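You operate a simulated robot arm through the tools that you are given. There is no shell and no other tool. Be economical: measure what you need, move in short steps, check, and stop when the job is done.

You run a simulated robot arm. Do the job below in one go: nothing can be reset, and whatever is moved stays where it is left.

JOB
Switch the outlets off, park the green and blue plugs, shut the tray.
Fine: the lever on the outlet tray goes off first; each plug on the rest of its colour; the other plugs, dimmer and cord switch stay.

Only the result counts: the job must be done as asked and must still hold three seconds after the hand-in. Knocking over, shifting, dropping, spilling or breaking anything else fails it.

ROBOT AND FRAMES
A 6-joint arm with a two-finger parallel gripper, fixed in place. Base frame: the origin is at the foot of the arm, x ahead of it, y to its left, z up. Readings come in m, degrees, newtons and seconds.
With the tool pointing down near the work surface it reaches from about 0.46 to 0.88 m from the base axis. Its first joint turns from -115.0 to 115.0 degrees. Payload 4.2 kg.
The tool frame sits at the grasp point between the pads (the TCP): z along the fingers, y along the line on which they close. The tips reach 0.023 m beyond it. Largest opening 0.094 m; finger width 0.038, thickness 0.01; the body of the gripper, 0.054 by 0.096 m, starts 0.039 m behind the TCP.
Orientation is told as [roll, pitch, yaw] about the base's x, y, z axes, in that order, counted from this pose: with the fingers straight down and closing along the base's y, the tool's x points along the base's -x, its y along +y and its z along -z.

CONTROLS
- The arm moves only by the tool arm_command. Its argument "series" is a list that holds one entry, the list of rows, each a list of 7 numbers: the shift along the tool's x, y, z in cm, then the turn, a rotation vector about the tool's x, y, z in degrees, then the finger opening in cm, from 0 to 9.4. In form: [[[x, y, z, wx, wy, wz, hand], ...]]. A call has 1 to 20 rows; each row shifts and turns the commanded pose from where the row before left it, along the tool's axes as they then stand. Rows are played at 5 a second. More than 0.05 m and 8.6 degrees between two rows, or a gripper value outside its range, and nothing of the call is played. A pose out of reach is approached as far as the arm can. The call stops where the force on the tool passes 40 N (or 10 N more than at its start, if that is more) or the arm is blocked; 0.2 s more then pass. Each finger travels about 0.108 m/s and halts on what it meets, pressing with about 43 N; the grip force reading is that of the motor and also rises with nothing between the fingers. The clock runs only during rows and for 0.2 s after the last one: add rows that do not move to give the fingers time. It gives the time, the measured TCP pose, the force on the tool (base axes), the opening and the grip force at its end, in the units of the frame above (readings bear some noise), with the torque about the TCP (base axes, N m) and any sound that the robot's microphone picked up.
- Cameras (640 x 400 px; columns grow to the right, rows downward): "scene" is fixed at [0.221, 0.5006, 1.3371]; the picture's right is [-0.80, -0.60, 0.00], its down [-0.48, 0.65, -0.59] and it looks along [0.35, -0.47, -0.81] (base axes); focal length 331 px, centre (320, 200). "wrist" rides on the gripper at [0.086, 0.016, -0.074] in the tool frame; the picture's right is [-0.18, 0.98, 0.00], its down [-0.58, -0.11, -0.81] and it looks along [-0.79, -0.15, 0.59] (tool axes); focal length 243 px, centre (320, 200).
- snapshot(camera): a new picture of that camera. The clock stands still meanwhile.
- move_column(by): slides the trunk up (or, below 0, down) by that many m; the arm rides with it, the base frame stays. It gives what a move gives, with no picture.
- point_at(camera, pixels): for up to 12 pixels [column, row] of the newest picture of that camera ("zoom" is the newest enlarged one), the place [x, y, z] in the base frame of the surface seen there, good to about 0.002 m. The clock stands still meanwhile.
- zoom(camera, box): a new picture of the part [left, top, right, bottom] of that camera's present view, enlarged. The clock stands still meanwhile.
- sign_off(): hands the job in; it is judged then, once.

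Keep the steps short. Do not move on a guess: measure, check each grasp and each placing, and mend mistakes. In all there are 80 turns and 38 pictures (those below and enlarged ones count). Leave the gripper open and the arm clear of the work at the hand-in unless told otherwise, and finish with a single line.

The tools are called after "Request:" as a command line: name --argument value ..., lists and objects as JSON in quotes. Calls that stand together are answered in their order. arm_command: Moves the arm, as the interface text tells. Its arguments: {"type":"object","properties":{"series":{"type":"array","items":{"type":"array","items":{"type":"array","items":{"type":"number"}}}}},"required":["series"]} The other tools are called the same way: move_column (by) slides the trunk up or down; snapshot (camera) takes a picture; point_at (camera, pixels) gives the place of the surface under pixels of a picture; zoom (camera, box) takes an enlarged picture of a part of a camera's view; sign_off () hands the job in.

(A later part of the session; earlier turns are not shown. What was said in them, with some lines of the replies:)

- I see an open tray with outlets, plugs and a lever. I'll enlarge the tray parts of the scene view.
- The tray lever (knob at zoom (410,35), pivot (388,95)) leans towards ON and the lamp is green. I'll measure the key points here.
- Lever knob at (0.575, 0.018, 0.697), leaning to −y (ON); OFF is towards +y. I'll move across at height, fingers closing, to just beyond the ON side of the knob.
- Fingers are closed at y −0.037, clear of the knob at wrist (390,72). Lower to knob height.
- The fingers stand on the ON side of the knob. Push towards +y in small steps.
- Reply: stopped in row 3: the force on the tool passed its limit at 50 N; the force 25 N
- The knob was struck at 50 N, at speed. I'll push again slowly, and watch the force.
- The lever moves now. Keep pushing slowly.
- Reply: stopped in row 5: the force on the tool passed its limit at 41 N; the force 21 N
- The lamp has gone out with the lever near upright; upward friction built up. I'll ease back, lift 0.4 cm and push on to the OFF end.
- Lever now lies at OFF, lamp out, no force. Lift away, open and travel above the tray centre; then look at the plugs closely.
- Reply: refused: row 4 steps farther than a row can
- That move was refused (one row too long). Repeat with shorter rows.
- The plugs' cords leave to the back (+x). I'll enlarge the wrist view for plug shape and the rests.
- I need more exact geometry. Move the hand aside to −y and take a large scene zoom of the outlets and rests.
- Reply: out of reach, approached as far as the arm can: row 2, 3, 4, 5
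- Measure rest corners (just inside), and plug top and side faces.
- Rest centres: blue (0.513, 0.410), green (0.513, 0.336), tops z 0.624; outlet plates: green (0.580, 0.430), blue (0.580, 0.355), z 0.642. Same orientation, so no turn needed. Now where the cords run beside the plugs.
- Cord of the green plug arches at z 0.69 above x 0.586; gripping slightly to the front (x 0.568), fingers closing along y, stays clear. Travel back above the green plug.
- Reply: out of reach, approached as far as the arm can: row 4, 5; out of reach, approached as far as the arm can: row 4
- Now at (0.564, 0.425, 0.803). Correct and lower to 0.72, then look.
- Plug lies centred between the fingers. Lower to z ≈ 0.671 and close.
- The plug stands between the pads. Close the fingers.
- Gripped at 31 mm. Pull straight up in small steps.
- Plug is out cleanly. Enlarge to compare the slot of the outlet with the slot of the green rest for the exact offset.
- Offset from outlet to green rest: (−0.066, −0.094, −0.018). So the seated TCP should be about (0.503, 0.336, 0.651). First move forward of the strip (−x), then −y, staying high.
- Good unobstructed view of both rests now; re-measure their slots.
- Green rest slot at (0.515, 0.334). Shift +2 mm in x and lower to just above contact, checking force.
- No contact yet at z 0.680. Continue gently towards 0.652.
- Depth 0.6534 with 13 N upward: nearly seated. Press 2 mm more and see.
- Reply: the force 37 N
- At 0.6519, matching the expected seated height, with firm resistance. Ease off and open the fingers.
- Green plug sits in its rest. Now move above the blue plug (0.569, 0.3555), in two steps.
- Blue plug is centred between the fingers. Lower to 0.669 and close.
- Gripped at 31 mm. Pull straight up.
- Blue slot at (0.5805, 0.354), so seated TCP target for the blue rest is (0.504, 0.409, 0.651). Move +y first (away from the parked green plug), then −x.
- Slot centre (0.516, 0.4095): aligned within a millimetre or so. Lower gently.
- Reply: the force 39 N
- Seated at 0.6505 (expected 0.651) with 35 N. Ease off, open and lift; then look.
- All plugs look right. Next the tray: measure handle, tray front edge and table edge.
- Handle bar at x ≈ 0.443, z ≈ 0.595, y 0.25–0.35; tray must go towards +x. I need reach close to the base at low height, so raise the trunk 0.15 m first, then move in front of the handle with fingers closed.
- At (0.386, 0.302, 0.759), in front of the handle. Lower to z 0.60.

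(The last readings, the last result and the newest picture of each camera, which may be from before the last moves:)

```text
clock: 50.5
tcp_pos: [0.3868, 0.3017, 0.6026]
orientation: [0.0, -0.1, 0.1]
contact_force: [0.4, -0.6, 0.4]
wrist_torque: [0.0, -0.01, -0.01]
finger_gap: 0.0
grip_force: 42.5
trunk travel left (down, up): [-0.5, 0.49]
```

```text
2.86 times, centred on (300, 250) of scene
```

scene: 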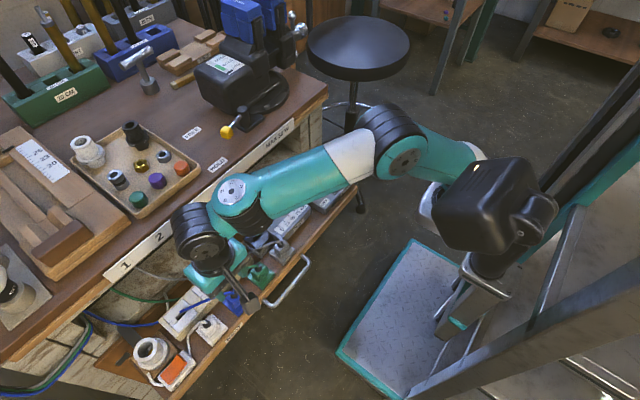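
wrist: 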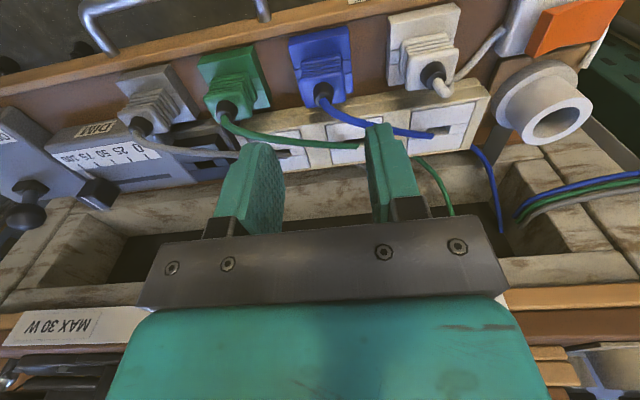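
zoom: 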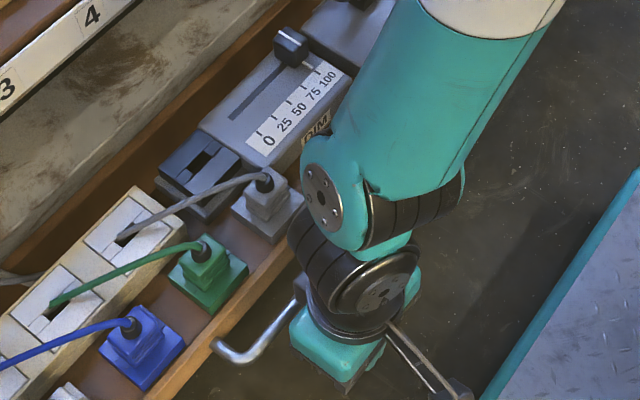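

Plugs look well seated; hand is in front of the handle. Approach and push gently in +x.

Request:
arm_command --series '[[[-1.5, 0, 0, 0, 0, 0, 0], [-0.8, 0, 0, 0, 0, 0, 0], [-0.4, 0, 0, 0, 0, 0, 0], [-0.4, 0, 0, 0, 0, 0, 0], [-0.4, 0, 0, 0, 0, 0, 0], [-0.4, 0, 0, 0, 0, 0, 0], [-0.4, 0, 0, 0, 0, 0, 0], [-0.4, 0, 0, 0, 0, 0, 0], [-0.4, 0, 0, 0, 0, 0, 0], [0, 0, 0, 0, 0, 0, 0]]]'

```text
clock: 52.7
tcp_pos: [0.4375, 0.3019, 0.6018]
orientation: [0.0, -0.1, 0.0]
contact_force: [0.7, 0.0, 0.2]
wrist_torque: [0.0, -0.01, -0.03]
finger_gap: 0.0001
grip_force: 42.1
trunk travel left (down, up): [-0.5, 0.49]
```

No force read; check whether the tray is moving or I'm missing the bar.

Request:
zoom --camera "scene" --box '[200, 180, 400, 320]'

Request:
point_at --camera "zoom" --pixels '[[225, 352], [240, 355], [262, 340], [250, 290], [290, 315], [210, 265], [150, 340], [200, 360]]'

```text
2.86 times, centred on (300, 250) of scene
```

zoom: 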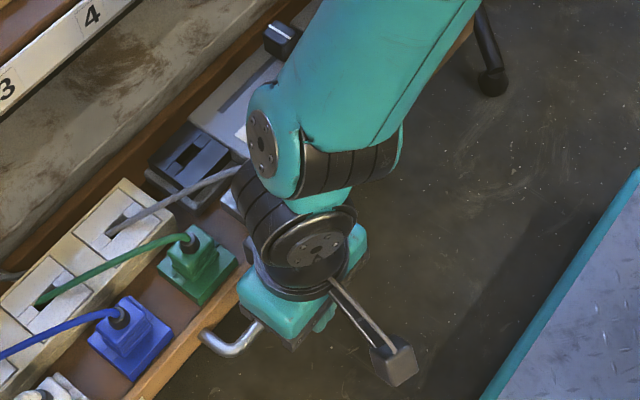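

```text
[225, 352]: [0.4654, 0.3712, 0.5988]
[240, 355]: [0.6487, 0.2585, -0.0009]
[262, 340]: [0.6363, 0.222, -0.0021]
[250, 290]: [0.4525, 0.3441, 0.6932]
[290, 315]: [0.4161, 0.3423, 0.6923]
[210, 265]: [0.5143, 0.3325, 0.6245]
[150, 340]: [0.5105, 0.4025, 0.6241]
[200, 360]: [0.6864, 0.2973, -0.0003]
```

The tray has moved with the bar, freely. Push another 9 cm.

Request:
arm_command --series '[[[-0.5, 0, 0, 0, 0, 0, 0], [-0.6, 0, 0, 0, 0, 0, 0], [-0.6, 0, 0, 0, 0, 0, 0], [-0.6, 0, 0, 0, 0, 0, 0], [-0.6, 0, 0, 0, 0, 0, 0], [-0.6, 0, 0, 0, 0, 0, 0], [-0.6, 0, 0, 0, 0, 0, 0], [-0.6, 0, 0, 0, 0, 0, 0], [-0.6, 0, 0, 0, 0, 0, 0], [-0.6, 0, 0, 0, 0, 0, 0], [-0.6, 0, 0, 0, 0, 0, 0], [-0.6, 0, 0, 0, 0, 0, 0], [-0.6, 0, 0, 0, 0, 0, 0], [-0.6, 0, 0, 0, 0, 0, 0], [-0.5, 0, 0, 0, 0, 0, 0], [0, 0, 0, 0, 0, 0, 0]]]'

Request:
snapshot --camera "scene"

Request:
snapshot --camera "wrist"

```text
clock: 56.1
tcp_pos: [0.5246, 0.3004, 0.6021]
orientation: [0.1, 0.0, 0.0]
contact_force: [-1.3, -0.6, -0.3]
wrist_torque: [-0.03, 0.01, 0.02]
finger_gap: 0.0001
grip_force: 42.9
trunk travel left (down, up): [-0.5, 0.49]
```

```text
7 pictures are left
```

scene: 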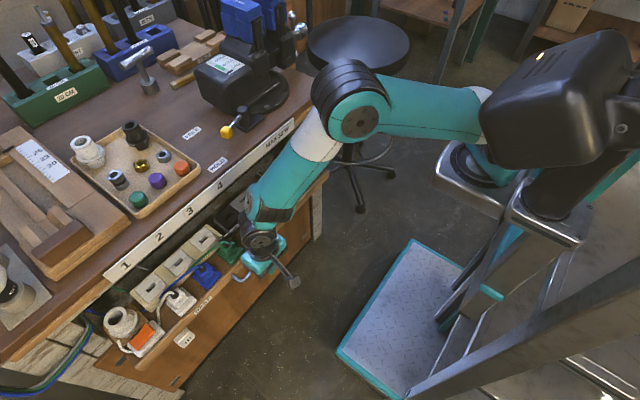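

```text
6 pictures are left
```

wrist: 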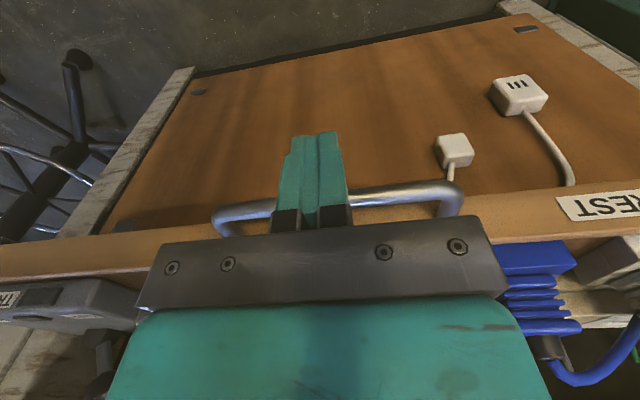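

Request:
point_at --camera "wrist" --pixels '[[120, 170], [612, 70], [300, 190], [420, 230], [420, 190], [300, 100], [90, 225], [590, 190]]'

Request:
point_at --camera "scene" --pixels '[[258, 215], [270, 205], [262, 240], [250, 262], [210, 298], [190, 205], [240, 285], [150, 237], [316, 225], [318, 195], [272, 160]]'

```text
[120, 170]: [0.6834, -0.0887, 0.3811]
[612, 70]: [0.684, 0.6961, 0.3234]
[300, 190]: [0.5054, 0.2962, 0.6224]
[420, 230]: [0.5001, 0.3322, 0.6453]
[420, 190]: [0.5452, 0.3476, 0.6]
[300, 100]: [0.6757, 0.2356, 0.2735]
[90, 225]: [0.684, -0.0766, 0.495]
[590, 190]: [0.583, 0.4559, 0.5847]
```

```text
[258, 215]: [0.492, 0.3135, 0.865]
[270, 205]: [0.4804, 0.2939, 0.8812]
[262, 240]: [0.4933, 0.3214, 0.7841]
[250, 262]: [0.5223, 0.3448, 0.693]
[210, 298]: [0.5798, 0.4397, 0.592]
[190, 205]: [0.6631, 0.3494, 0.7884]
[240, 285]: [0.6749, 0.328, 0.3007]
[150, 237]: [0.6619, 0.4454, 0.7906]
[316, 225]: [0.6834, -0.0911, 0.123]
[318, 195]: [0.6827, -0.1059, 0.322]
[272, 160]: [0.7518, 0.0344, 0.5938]
```

Tray front now at x ≈ 0.58; table front at about 0.676–0.684, so ≈ 0.10 m is left. The upright wrist would near the table edge (x 0.663, z 0.78), so back off 2 cm and tilt the hand 24° so the fingers point forward.

Request:
arm_command --series '[[[1, 0, 0, 0, 0, 0, 0], [1, 0, 0, 0, 0, 0, 0], [0, 0, 0, 0, -8, 0, 0], [0, 0, 0, 0, -8, 0, 0], [0, 0, 0, 0, -8, 0, 0], [0, 0, 0, 0, 0, 0, 0], [0, 0, 0, 0, 0, 0, 0]]]'

```text
clock: 57.7
tcp_pos: [0.5034, 0.3016, 0.6021]
orientation: [0.0, -23.9, 0.1]
contact_force: [-0.3, -0.1, -0.4]
wrist_torque: [0.02, 0.02, 0.0]
finger_gap: 0.0
grip_force: 42.1
trunk travel left (down, up): [-0.5, 0.49]
```

Tilt is right. Now push on along base +x.

Request:
arm_command --series '[[[-0.548, 0, 0.244, 0, 0, 0, 0], [-0.37, 0, 0.163, 0, 0, 0, 0], [-0.37, 0, 0.163, 0, 0, 0, 0], [-0.548, 0, 0.244, 0, 0, 0, 0], [-0.548, 0, 0.244, 0, 0, 0, 0], [-0.548, 0, 0.244, 0, 0, 0, 0], [-0.548, 0, 0.244, 0, 0, 0, 0], [-0.548, 0, 0.244, 0, 0, 0, 0], [-0.548, 0, 0.244, 0, 0, 0, 0], [-0.548, 0, 0.244, 0, 0, 0, 0], [-0.548, 0, 0.244, 0, 0, 0, 0], [-0.548, 0, 0.244, 0, 0, 0, 0], [-0.548, 0, 0.244, 0, 0, 0, 0], [-0.548, 0, 0.244, 0, 0, 0, 0], [0, 0, 0, 0, 0, 0, 0]]]'

Request:
snapshot --camera "scene"

Request:
point_at --camera "scene" --pixels '[[200, 298], [190, 290], [170, 325], [230, 300], [180, 310], [150, 330], [210, 270], [160, 290]]'

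```text
clock: 60.9
tcp_pos: [0.5855, 0.3006, 0.6023]
orientation: [0.1, -24.0, 0.0]
contact_force: [-0.2, 0.1, 0.4]
wrist_torque: [0.0, 0.0, 0.0]
finger_gap: 0.0
grip_force: 42.2
trunk travel left (down, up): [-0.5, 0.49]
```

```text
5 pictures are left
```

scene: 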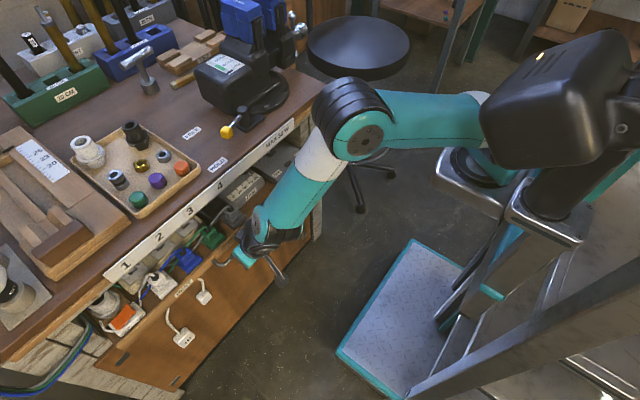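

```text
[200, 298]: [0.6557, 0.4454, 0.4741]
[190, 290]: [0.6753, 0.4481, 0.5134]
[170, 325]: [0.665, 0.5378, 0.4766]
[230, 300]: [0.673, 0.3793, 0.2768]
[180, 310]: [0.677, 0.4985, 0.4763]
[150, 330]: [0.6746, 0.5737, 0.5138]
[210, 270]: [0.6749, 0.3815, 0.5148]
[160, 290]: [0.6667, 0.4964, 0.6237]
```

Nearly in. Push the rest slowly until it meets its stop.

Request:
arm_command --series '[[[-0.365, 0, 0.163, 0, 0, 0, 0], [-0.365, 0, 0.163, 0, 0, 0, 0], [-0.365, 0, 0.163, 0, 0, 0, 0], [-0.365, 0, 0.163, 0, 0, 0, 0], [-0.365, 0, 0.163, 0, 0, 0, 0], [-0.274, 0, 0.122, 0, 0, 0, 0], [-0.274, 0, 0.122, 0, 0, 0, 0], [-0.274, 0, 0.122, 0, 0, 0, 0], [-0.274, 0, 0.122, 0, 0, 0, 0], [-0.274, 0, 0.122, 0, 0, 0, 0], [-0.274, 0, 0.122, 0, 0, 0, 0], [0, 0, 0, 0, 0, 0, 0]]]'

```text
clock: 61.5
tcp_pos: [0.5875, 0.3011, 0.5988]
orientation: [-0.4, -23.0, 0.5]
contact_force: [-5.8, 2.5, -0.5]
wrist_torque: [0.01, 0.03, 0.05]
finger_gap: 0.0
grip_force: 42.6
trunk travel left (down, up): [-0.5, 0.49]
stopped in row 3: the force on the tool passed its limit at 48 N (the readings are from after the stop); the commanded pose is now the measured one
```

Resistance at TCP x 0.588. Check whether this is the stop or an obstruction.

Request:
zoom --camera "scene" --box '[90, 160, 330, 340]'

Request:
point_at --camera "zoom" --pixels '[[130, 370], [250, 345], [215, 355], [400, 215], [440, 190], [590, 110], [465, 120], [330, 215], [150, 275], [265, 300], [60, 400], [395, 80]]'

```text
2.22 times, centred on (210, 250) of scene
```

zoom: 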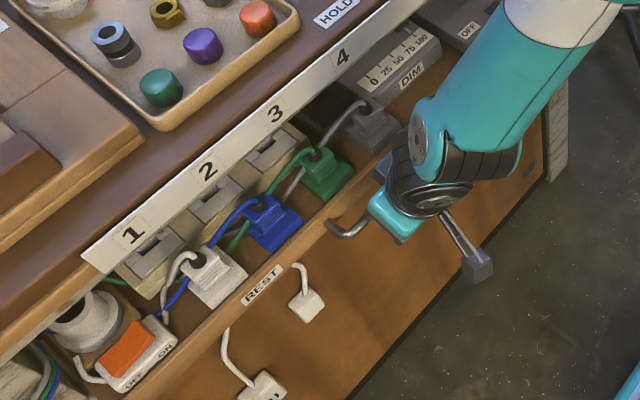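

```text
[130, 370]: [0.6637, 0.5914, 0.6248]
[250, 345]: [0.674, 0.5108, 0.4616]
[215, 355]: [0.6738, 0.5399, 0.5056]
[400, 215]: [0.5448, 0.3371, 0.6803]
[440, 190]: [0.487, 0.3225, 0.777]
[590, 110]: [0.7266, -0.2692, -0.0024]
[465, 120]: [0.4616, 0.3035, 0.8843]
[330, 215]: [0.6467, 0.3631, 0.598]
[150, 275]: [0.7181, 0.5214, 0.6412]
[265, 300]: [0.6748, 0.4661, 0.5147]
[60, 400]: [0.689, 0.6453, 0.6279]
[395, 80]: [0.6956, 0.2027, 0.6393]
```

Tray front is near the table front. Measure the tray's front face and fixed table parts exactly, using this zoom.

Request:
point_at --camera "zoom" --pixels '[[262, 285], [250, 297], [300, 250], [295, 262], [180, 362], [190, 345], [345, 225], [545, 110], [552, 165], [100, 270], [350, 50], [530, 140]]'

Request:
arm_command --series '[[[0, 0, 0, 0, 0, 0, 0], [-0.183, 0, 0.081, 0, 0, 0, 0], [-0.183, 0, 0.081, 0, 0, 0, 0], [-0.183, 0, 0.081, 0, 0, 0, 0], [-0.183, 0, 0.081, 0, 0, 0, 0], [0, 0, 0, 0, 0, 0, 0]]]'

```text
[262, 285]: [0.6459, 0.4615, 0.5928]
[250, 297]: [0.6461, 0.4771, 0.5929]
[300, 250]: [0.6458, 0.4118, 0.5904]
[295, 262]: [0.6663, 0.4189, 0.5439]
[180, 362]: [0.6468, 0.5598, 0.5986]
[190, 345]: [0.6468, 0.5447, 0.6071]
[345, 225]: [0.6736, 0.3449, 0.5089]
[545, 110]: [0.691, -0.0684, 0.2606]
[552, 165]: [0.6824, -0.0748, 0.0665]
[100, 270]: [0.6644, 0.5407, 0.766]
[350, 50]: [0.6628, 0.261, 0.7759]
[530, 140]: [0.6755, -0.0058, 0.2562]
```

```text
clock: 62.5
tcp_pos: [0.589, 0.3013, 0.597]
orientation: [-0.7, -22.5, 0.9]
contact_force: [-5.4, 1.2, -1.1]
wrist_torque: [0.01, 0.03, 0.03]
finger_gap: 0.0001
grip_force: 42.5
trunk travel left (down, up): [-0.5, 0.49]
stopped in row 4: the force on the tool passed its limit at 45 N (the readings are from after the stop); the commanded pose is now the measured one
```

The tray front stands at x 0.646, still short of the table front (0.663–0.676), and it's being held. Back off 4 cm and look into the opening with the wrist camera (tilted nearly level).

Request:
arm_command --series '[[[2, 0, -0.85, 0, 0, 0, 0], [2, 0, -0.85, 0, 0, 0, 0], [2, -2, -0.85, 0, 0, 0, 0], [2, -3, -0.85, 0, 0, 0, 0], [0, -4, 0, 0, 0, 0, 0], [0, -4, 0, 0, 0, 0, 0], [0, 0, 0, 0, 0, 0, 0]]]'

Request:
snapshot --camera "wrist"

```text
clock: 64.1
tcp_pos: [0.5044, 0.1705, 0.5992]
orientation: [-0.7, -22.6, 0.8]
contact_force: [-0.6, 0.8, 0.2]
wrist_torque: [-0.02, -0.01, 0.01]
finger_gap: 0.0001
grip_force: 41.9
trunk travel left (down, up): [-0.5, 0.49]
```

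```text
3 pictures are left
```

wrist: 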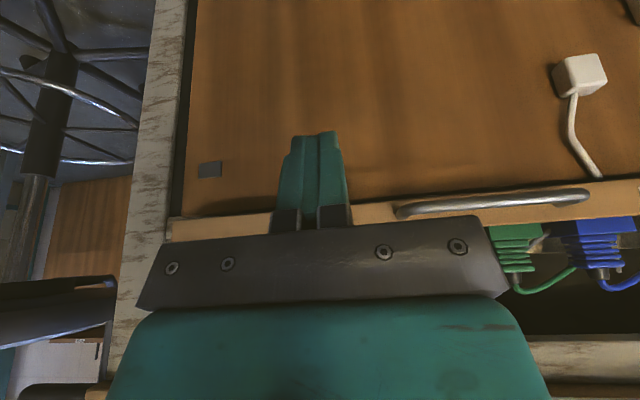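

Request:
point_at --camera "wrist" --pixels '[[190, 232], [250, 222], [590, 187], [620, 185], [600, 350], [600, 375], [600, 315], [560, 310], [515, 250], [600, 245], [520, 288], [150, 215]]'

```text
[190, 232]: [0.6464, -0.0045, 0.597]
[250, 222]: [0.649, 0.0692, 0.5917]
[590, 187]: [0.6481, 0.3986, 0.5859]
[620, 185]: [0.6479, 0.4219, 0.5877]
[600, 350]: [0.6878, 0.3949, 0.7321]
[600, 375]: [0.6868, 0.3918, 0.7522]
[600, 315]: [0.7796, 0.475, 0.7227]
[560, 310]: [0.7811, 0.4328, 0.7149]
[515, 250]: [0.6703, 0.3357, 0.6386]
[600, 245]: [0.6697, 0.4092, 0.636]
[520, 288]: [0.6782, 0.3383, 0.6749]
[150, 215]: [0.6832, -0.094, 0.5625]
```

Tray is straight, front at 0.648; the apron's lower edge is z 0.725. I must see what happens at the lever end. Move the hand to the left, clear of the view, then zoom there.

Request:
arm_command --series '[[[2, 3, -0.85, 0, 0, 0, 0], [1, 4, -0.4, 0, 0, 0, 0], [0, 4.8, 0, 0, 0, 0, 0], [0, 4.8, 0, 0, 0, 0, 0], [0, 4.8, 0, 0, 0, 0, 0], [0, 4.8, 0, 0, 0, 0, 0], [0, 4.8, 0, 0, 0, 0, 0], [0, 0, 0, 0, 0, 0, 0]]]'

Request:
zoom --camera "scene" --box '[180, 140, 330, 260]'

```text
clock: 65.9
tcp_pos: [0.4667, 0.4804, 0.5949]
orientation: [-0.7, -22.6, 1.0]
contact_force: [0.1, 0.4, 0.5]
wrist_torque: [0.0, 0.01, -0.01]
finger_gap: 0.0
grip_force: 42.7
trunk travel left (down, up): [-0.5, 0.49]
```

```text
3.33 times, centred on (255, 200) of scene
```

zoom: 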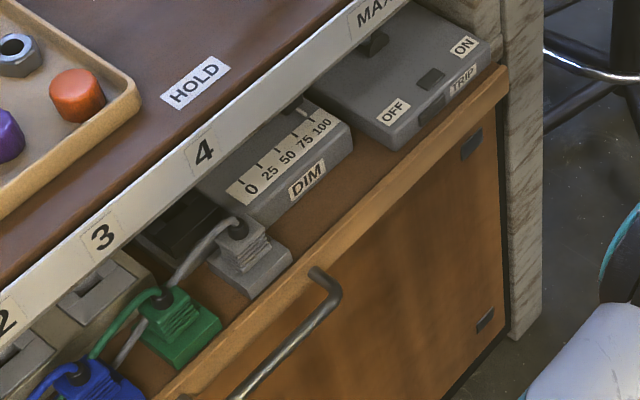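

The lever side passes under the table freely. Check the lip, lever and, at the left, the white socket's height against the apron.

Request:
point_at --camera "scene" --pixels '[[100, 298], [107, 294], [113, 300], [105, 306], [95, 306], [122, 312], [130, 322], [108, 288]]'

Request:
point_at --camera "zoom" --pixels '[[372, 42], [360, 52], [300, 105], [507, 75], [490, 78], [478, 88], [400, 165], [385, 160], [420, 190], [430, 80], [340, 275], [470, 145]]'

```text
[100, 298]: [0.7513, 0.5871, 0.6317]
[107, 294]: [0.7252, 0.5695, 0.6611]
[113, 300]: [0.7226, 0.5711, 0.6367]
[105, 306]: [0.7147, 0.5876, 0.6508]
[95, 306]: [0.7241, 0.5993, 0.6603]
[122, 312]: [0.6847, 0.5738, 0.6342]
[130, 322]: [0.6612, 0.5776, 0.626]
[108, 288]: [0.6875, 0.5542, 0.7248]
```

```text
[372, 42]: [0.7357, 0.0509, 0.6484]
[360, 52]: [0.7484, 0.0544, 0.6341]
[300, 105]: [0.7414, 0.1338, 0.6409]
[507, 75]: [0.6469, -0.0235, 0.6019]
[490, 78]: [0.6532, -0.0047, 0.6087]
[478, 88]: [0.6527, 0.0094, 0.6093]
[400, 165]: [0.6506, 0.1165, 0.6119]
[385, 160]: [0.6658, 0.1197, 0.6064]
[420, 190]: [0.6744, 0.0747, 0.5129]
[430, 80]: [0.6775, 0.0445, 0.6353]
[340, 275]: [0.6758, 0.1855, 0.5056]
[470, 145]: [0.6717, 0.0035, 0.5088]
```

Nothing is visibly blocking: tray items are all below the apron. The lip is at 0.647–0.662 with the carcass at 0.675–0.687, so it may need a slow push past a catch. Return to the handle centre.

Request:
arm_command --series '[[[-0.27, -4.5, -0.65, 0, 0, 0, 0], [0, -4.5, 0, 0, 0, 0, 0], [0, -4.5, 0, 0, 0, 0, 0], [0, -4.5, 0, 0.5, -1.4, 1, 0], [-2.28, 0, 1.02, 0, 0, 0, 0], [-2.28, 0, 1.02, 0, 0, 0, 0], [-2.28, 0, 1.02, 0, 0, 0, 0], [-2.28, 0, 1.02, 0, 0, 0, 0], [-0.91, 0, 0.41, 0, 0, 0, 0], [0, 0, 0, 0, 0, 0, 0]]]'

```text
clock: 68.1
tcp_pos: [0.5795, 0.2978, 0.6062]
orientation: [-0.9, -24.0, -0.2]
contact_force: [0.1, 0.6, -0.1]
wrist_torque: [-0.03, 0.0, 0.01]
finger_gap: 0.0
grip_force: 41.8
trunk travel left (down, up): [-0.5, 0.49]
```

Now push very slowly, 1 mm per row.

Request:
arm_command --series '[[[-0.183, 0, 0.3, 0, 0, 0, 0], [-0.183, 0, 0.081, 0, 0, 0, 0], [-0.091, 0, 0.041, 0, 0, 0, 0], [-0.091, 0, 0.041, 0, 0, 0, 0], [-0.091, 0, 0.041, 0, 0, 0, 0], [-0.091, 0, 0.041, 0, 0, 0, 0], [-0.091, 0, 0.041, 0, 0, 0, 0], [-0.091, 0, 0.041, 0, 0, 0, 0], [-0.091, 0, 0.041, 0, 0, 0, 0], [-0.091, 0, 0.041, 0, 0, 0, 0], [0, 0, 0, 0, 0, 0, 0]]]'

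```text
clock: 70.0
tcp_pos: [0.587, 0.2974, 0.5996]
orientation: [-0.9, -23.4, 0.0]
contact_force: [-5.2, 1.4, -0.1]
wrist_torque: [0.01, 0.01, 0.06]
finger_gap: 0.0
grip_force: 41.8
trunk travel left (down, up): [-0.5, 0.49]
stopped in row 9: the force on the tool passed its limit at 42 N (the readings are from after the stop); the commanded pose is now the measured one
```

It's a rigid stop at the same place. Before judging, look at the yellow lever and its two labels on the table edge, which may relate to the tray.

Request:
zoom --camera "scene" --box '[175, 100, 325, 200]'

```text
4.00 times, centred on (250, 150) of scene
```

zoom: 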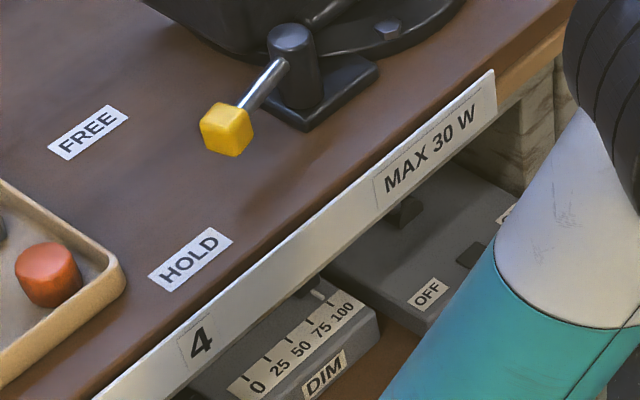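

That lever belongs to the vice (FREE/HOLD) and stays untouched. The tray lip's back face (0.662) is now level with the table front plane (0.663), and the stop is rigid and repeatable at the same spot: the tray is fully shut. Retreat from the handle, raise and open.

Request:
arm_command --series '[[[1, 0, -0.44, 0, 0, 0, 0], [2.74, 0, -1.22, 0, 0, 0, 0], [3.65, 0, -1.63, 0, 0, 0, 0], [3.65, 0, -1.63, 0, 0, 0, 0], [-1.2, 0, -2.74, 0, 0, 0, 2], [-1.6, 0, -3.65, 0, 0, 0, 4], [-1.6, 0, -3.65, 0, 0, 0, 6], [-1.6, 0, -3.65, 0, 0, 0, 6], [-1.6, 0, -3.65, 0, 0, 0, 6], [0, 0, 0, 0, 0, 0, 6]]]'

Request:
move_column --by 0.2

Request:
snapshot --camera "scene"

```text
clock: 72.2
tcp_pos: [0.4676, 0.3007, 0.7892]
orientation: [-1.0, -23.5, 0.1]
contact_force: [0.7, -0.3, 0.4]
wrist_torque: [-0.01, 0.02, 0.04]
finger_gap: 0.0604
grip_force: 0.1
trunk travel left (down, up): [-0.5, 0.49]
```

```text
clock: 74.4
tcp_pos: [0.467, 0.3012, 0.9883]
orientation: [-0.9, -23.5, 0.1]
contact_force: [0.3, -0.1, 0.2]
wrist_torque: [-0.01, -0.01, 0.0]
finger_gap: 0.0599
grip_force: 0.0
trunk travel left (down, up): [-0.7, 0.29]
```

```text
0 pictures are left
```

scene: 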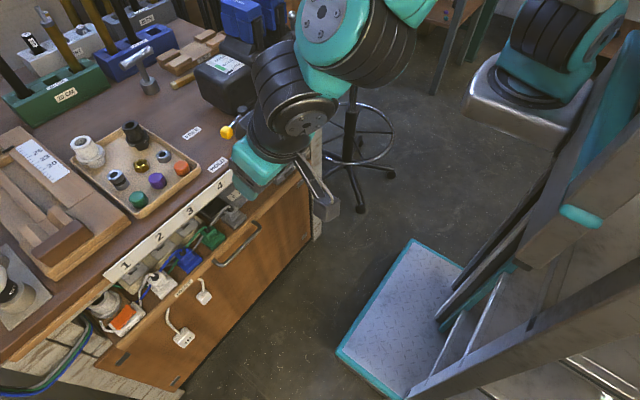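

Final measurements: tray lip, handle and the parked plugs.

Request:
point_at --camera "scene" --pixels '[[183, 286], [250, 232], [160, 312], [216, 264], [280, 195], [211, 236], [188, 260], [190, 254], [213, 233], [270, 270], [200, 350], [105, 355]]'

```text
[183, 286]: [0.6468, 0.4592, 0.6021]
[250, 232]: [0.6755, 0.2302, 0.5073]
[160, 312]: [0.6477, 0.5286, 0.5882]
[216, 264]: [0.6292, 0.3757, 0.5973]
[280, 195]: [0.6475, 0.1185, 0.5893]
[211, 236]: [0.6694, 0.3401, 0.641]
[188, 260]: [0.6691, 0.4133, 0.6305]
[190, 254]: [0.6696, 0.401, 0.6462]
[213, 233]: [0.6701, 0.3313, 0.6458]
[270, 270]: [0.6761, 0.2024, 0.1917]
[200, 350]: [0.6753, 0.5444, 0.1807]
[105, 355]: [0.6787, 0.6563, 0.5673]
```

Tray front reads 0.647 at three spots, at its stop. Green plug is on the green rest and blue on the blue rest. The lever is off, and the hand is open and clear. Handing in.

Request:
sign_off

```text
The job is handed in.
```

The outlet lever is off, the green and blue plugs are parked on the rests of their colours, and the tray is pushed in to a rigid stop with its front at x 0.647 m, though I had no latch or sound to confirm that stop is fully shut.
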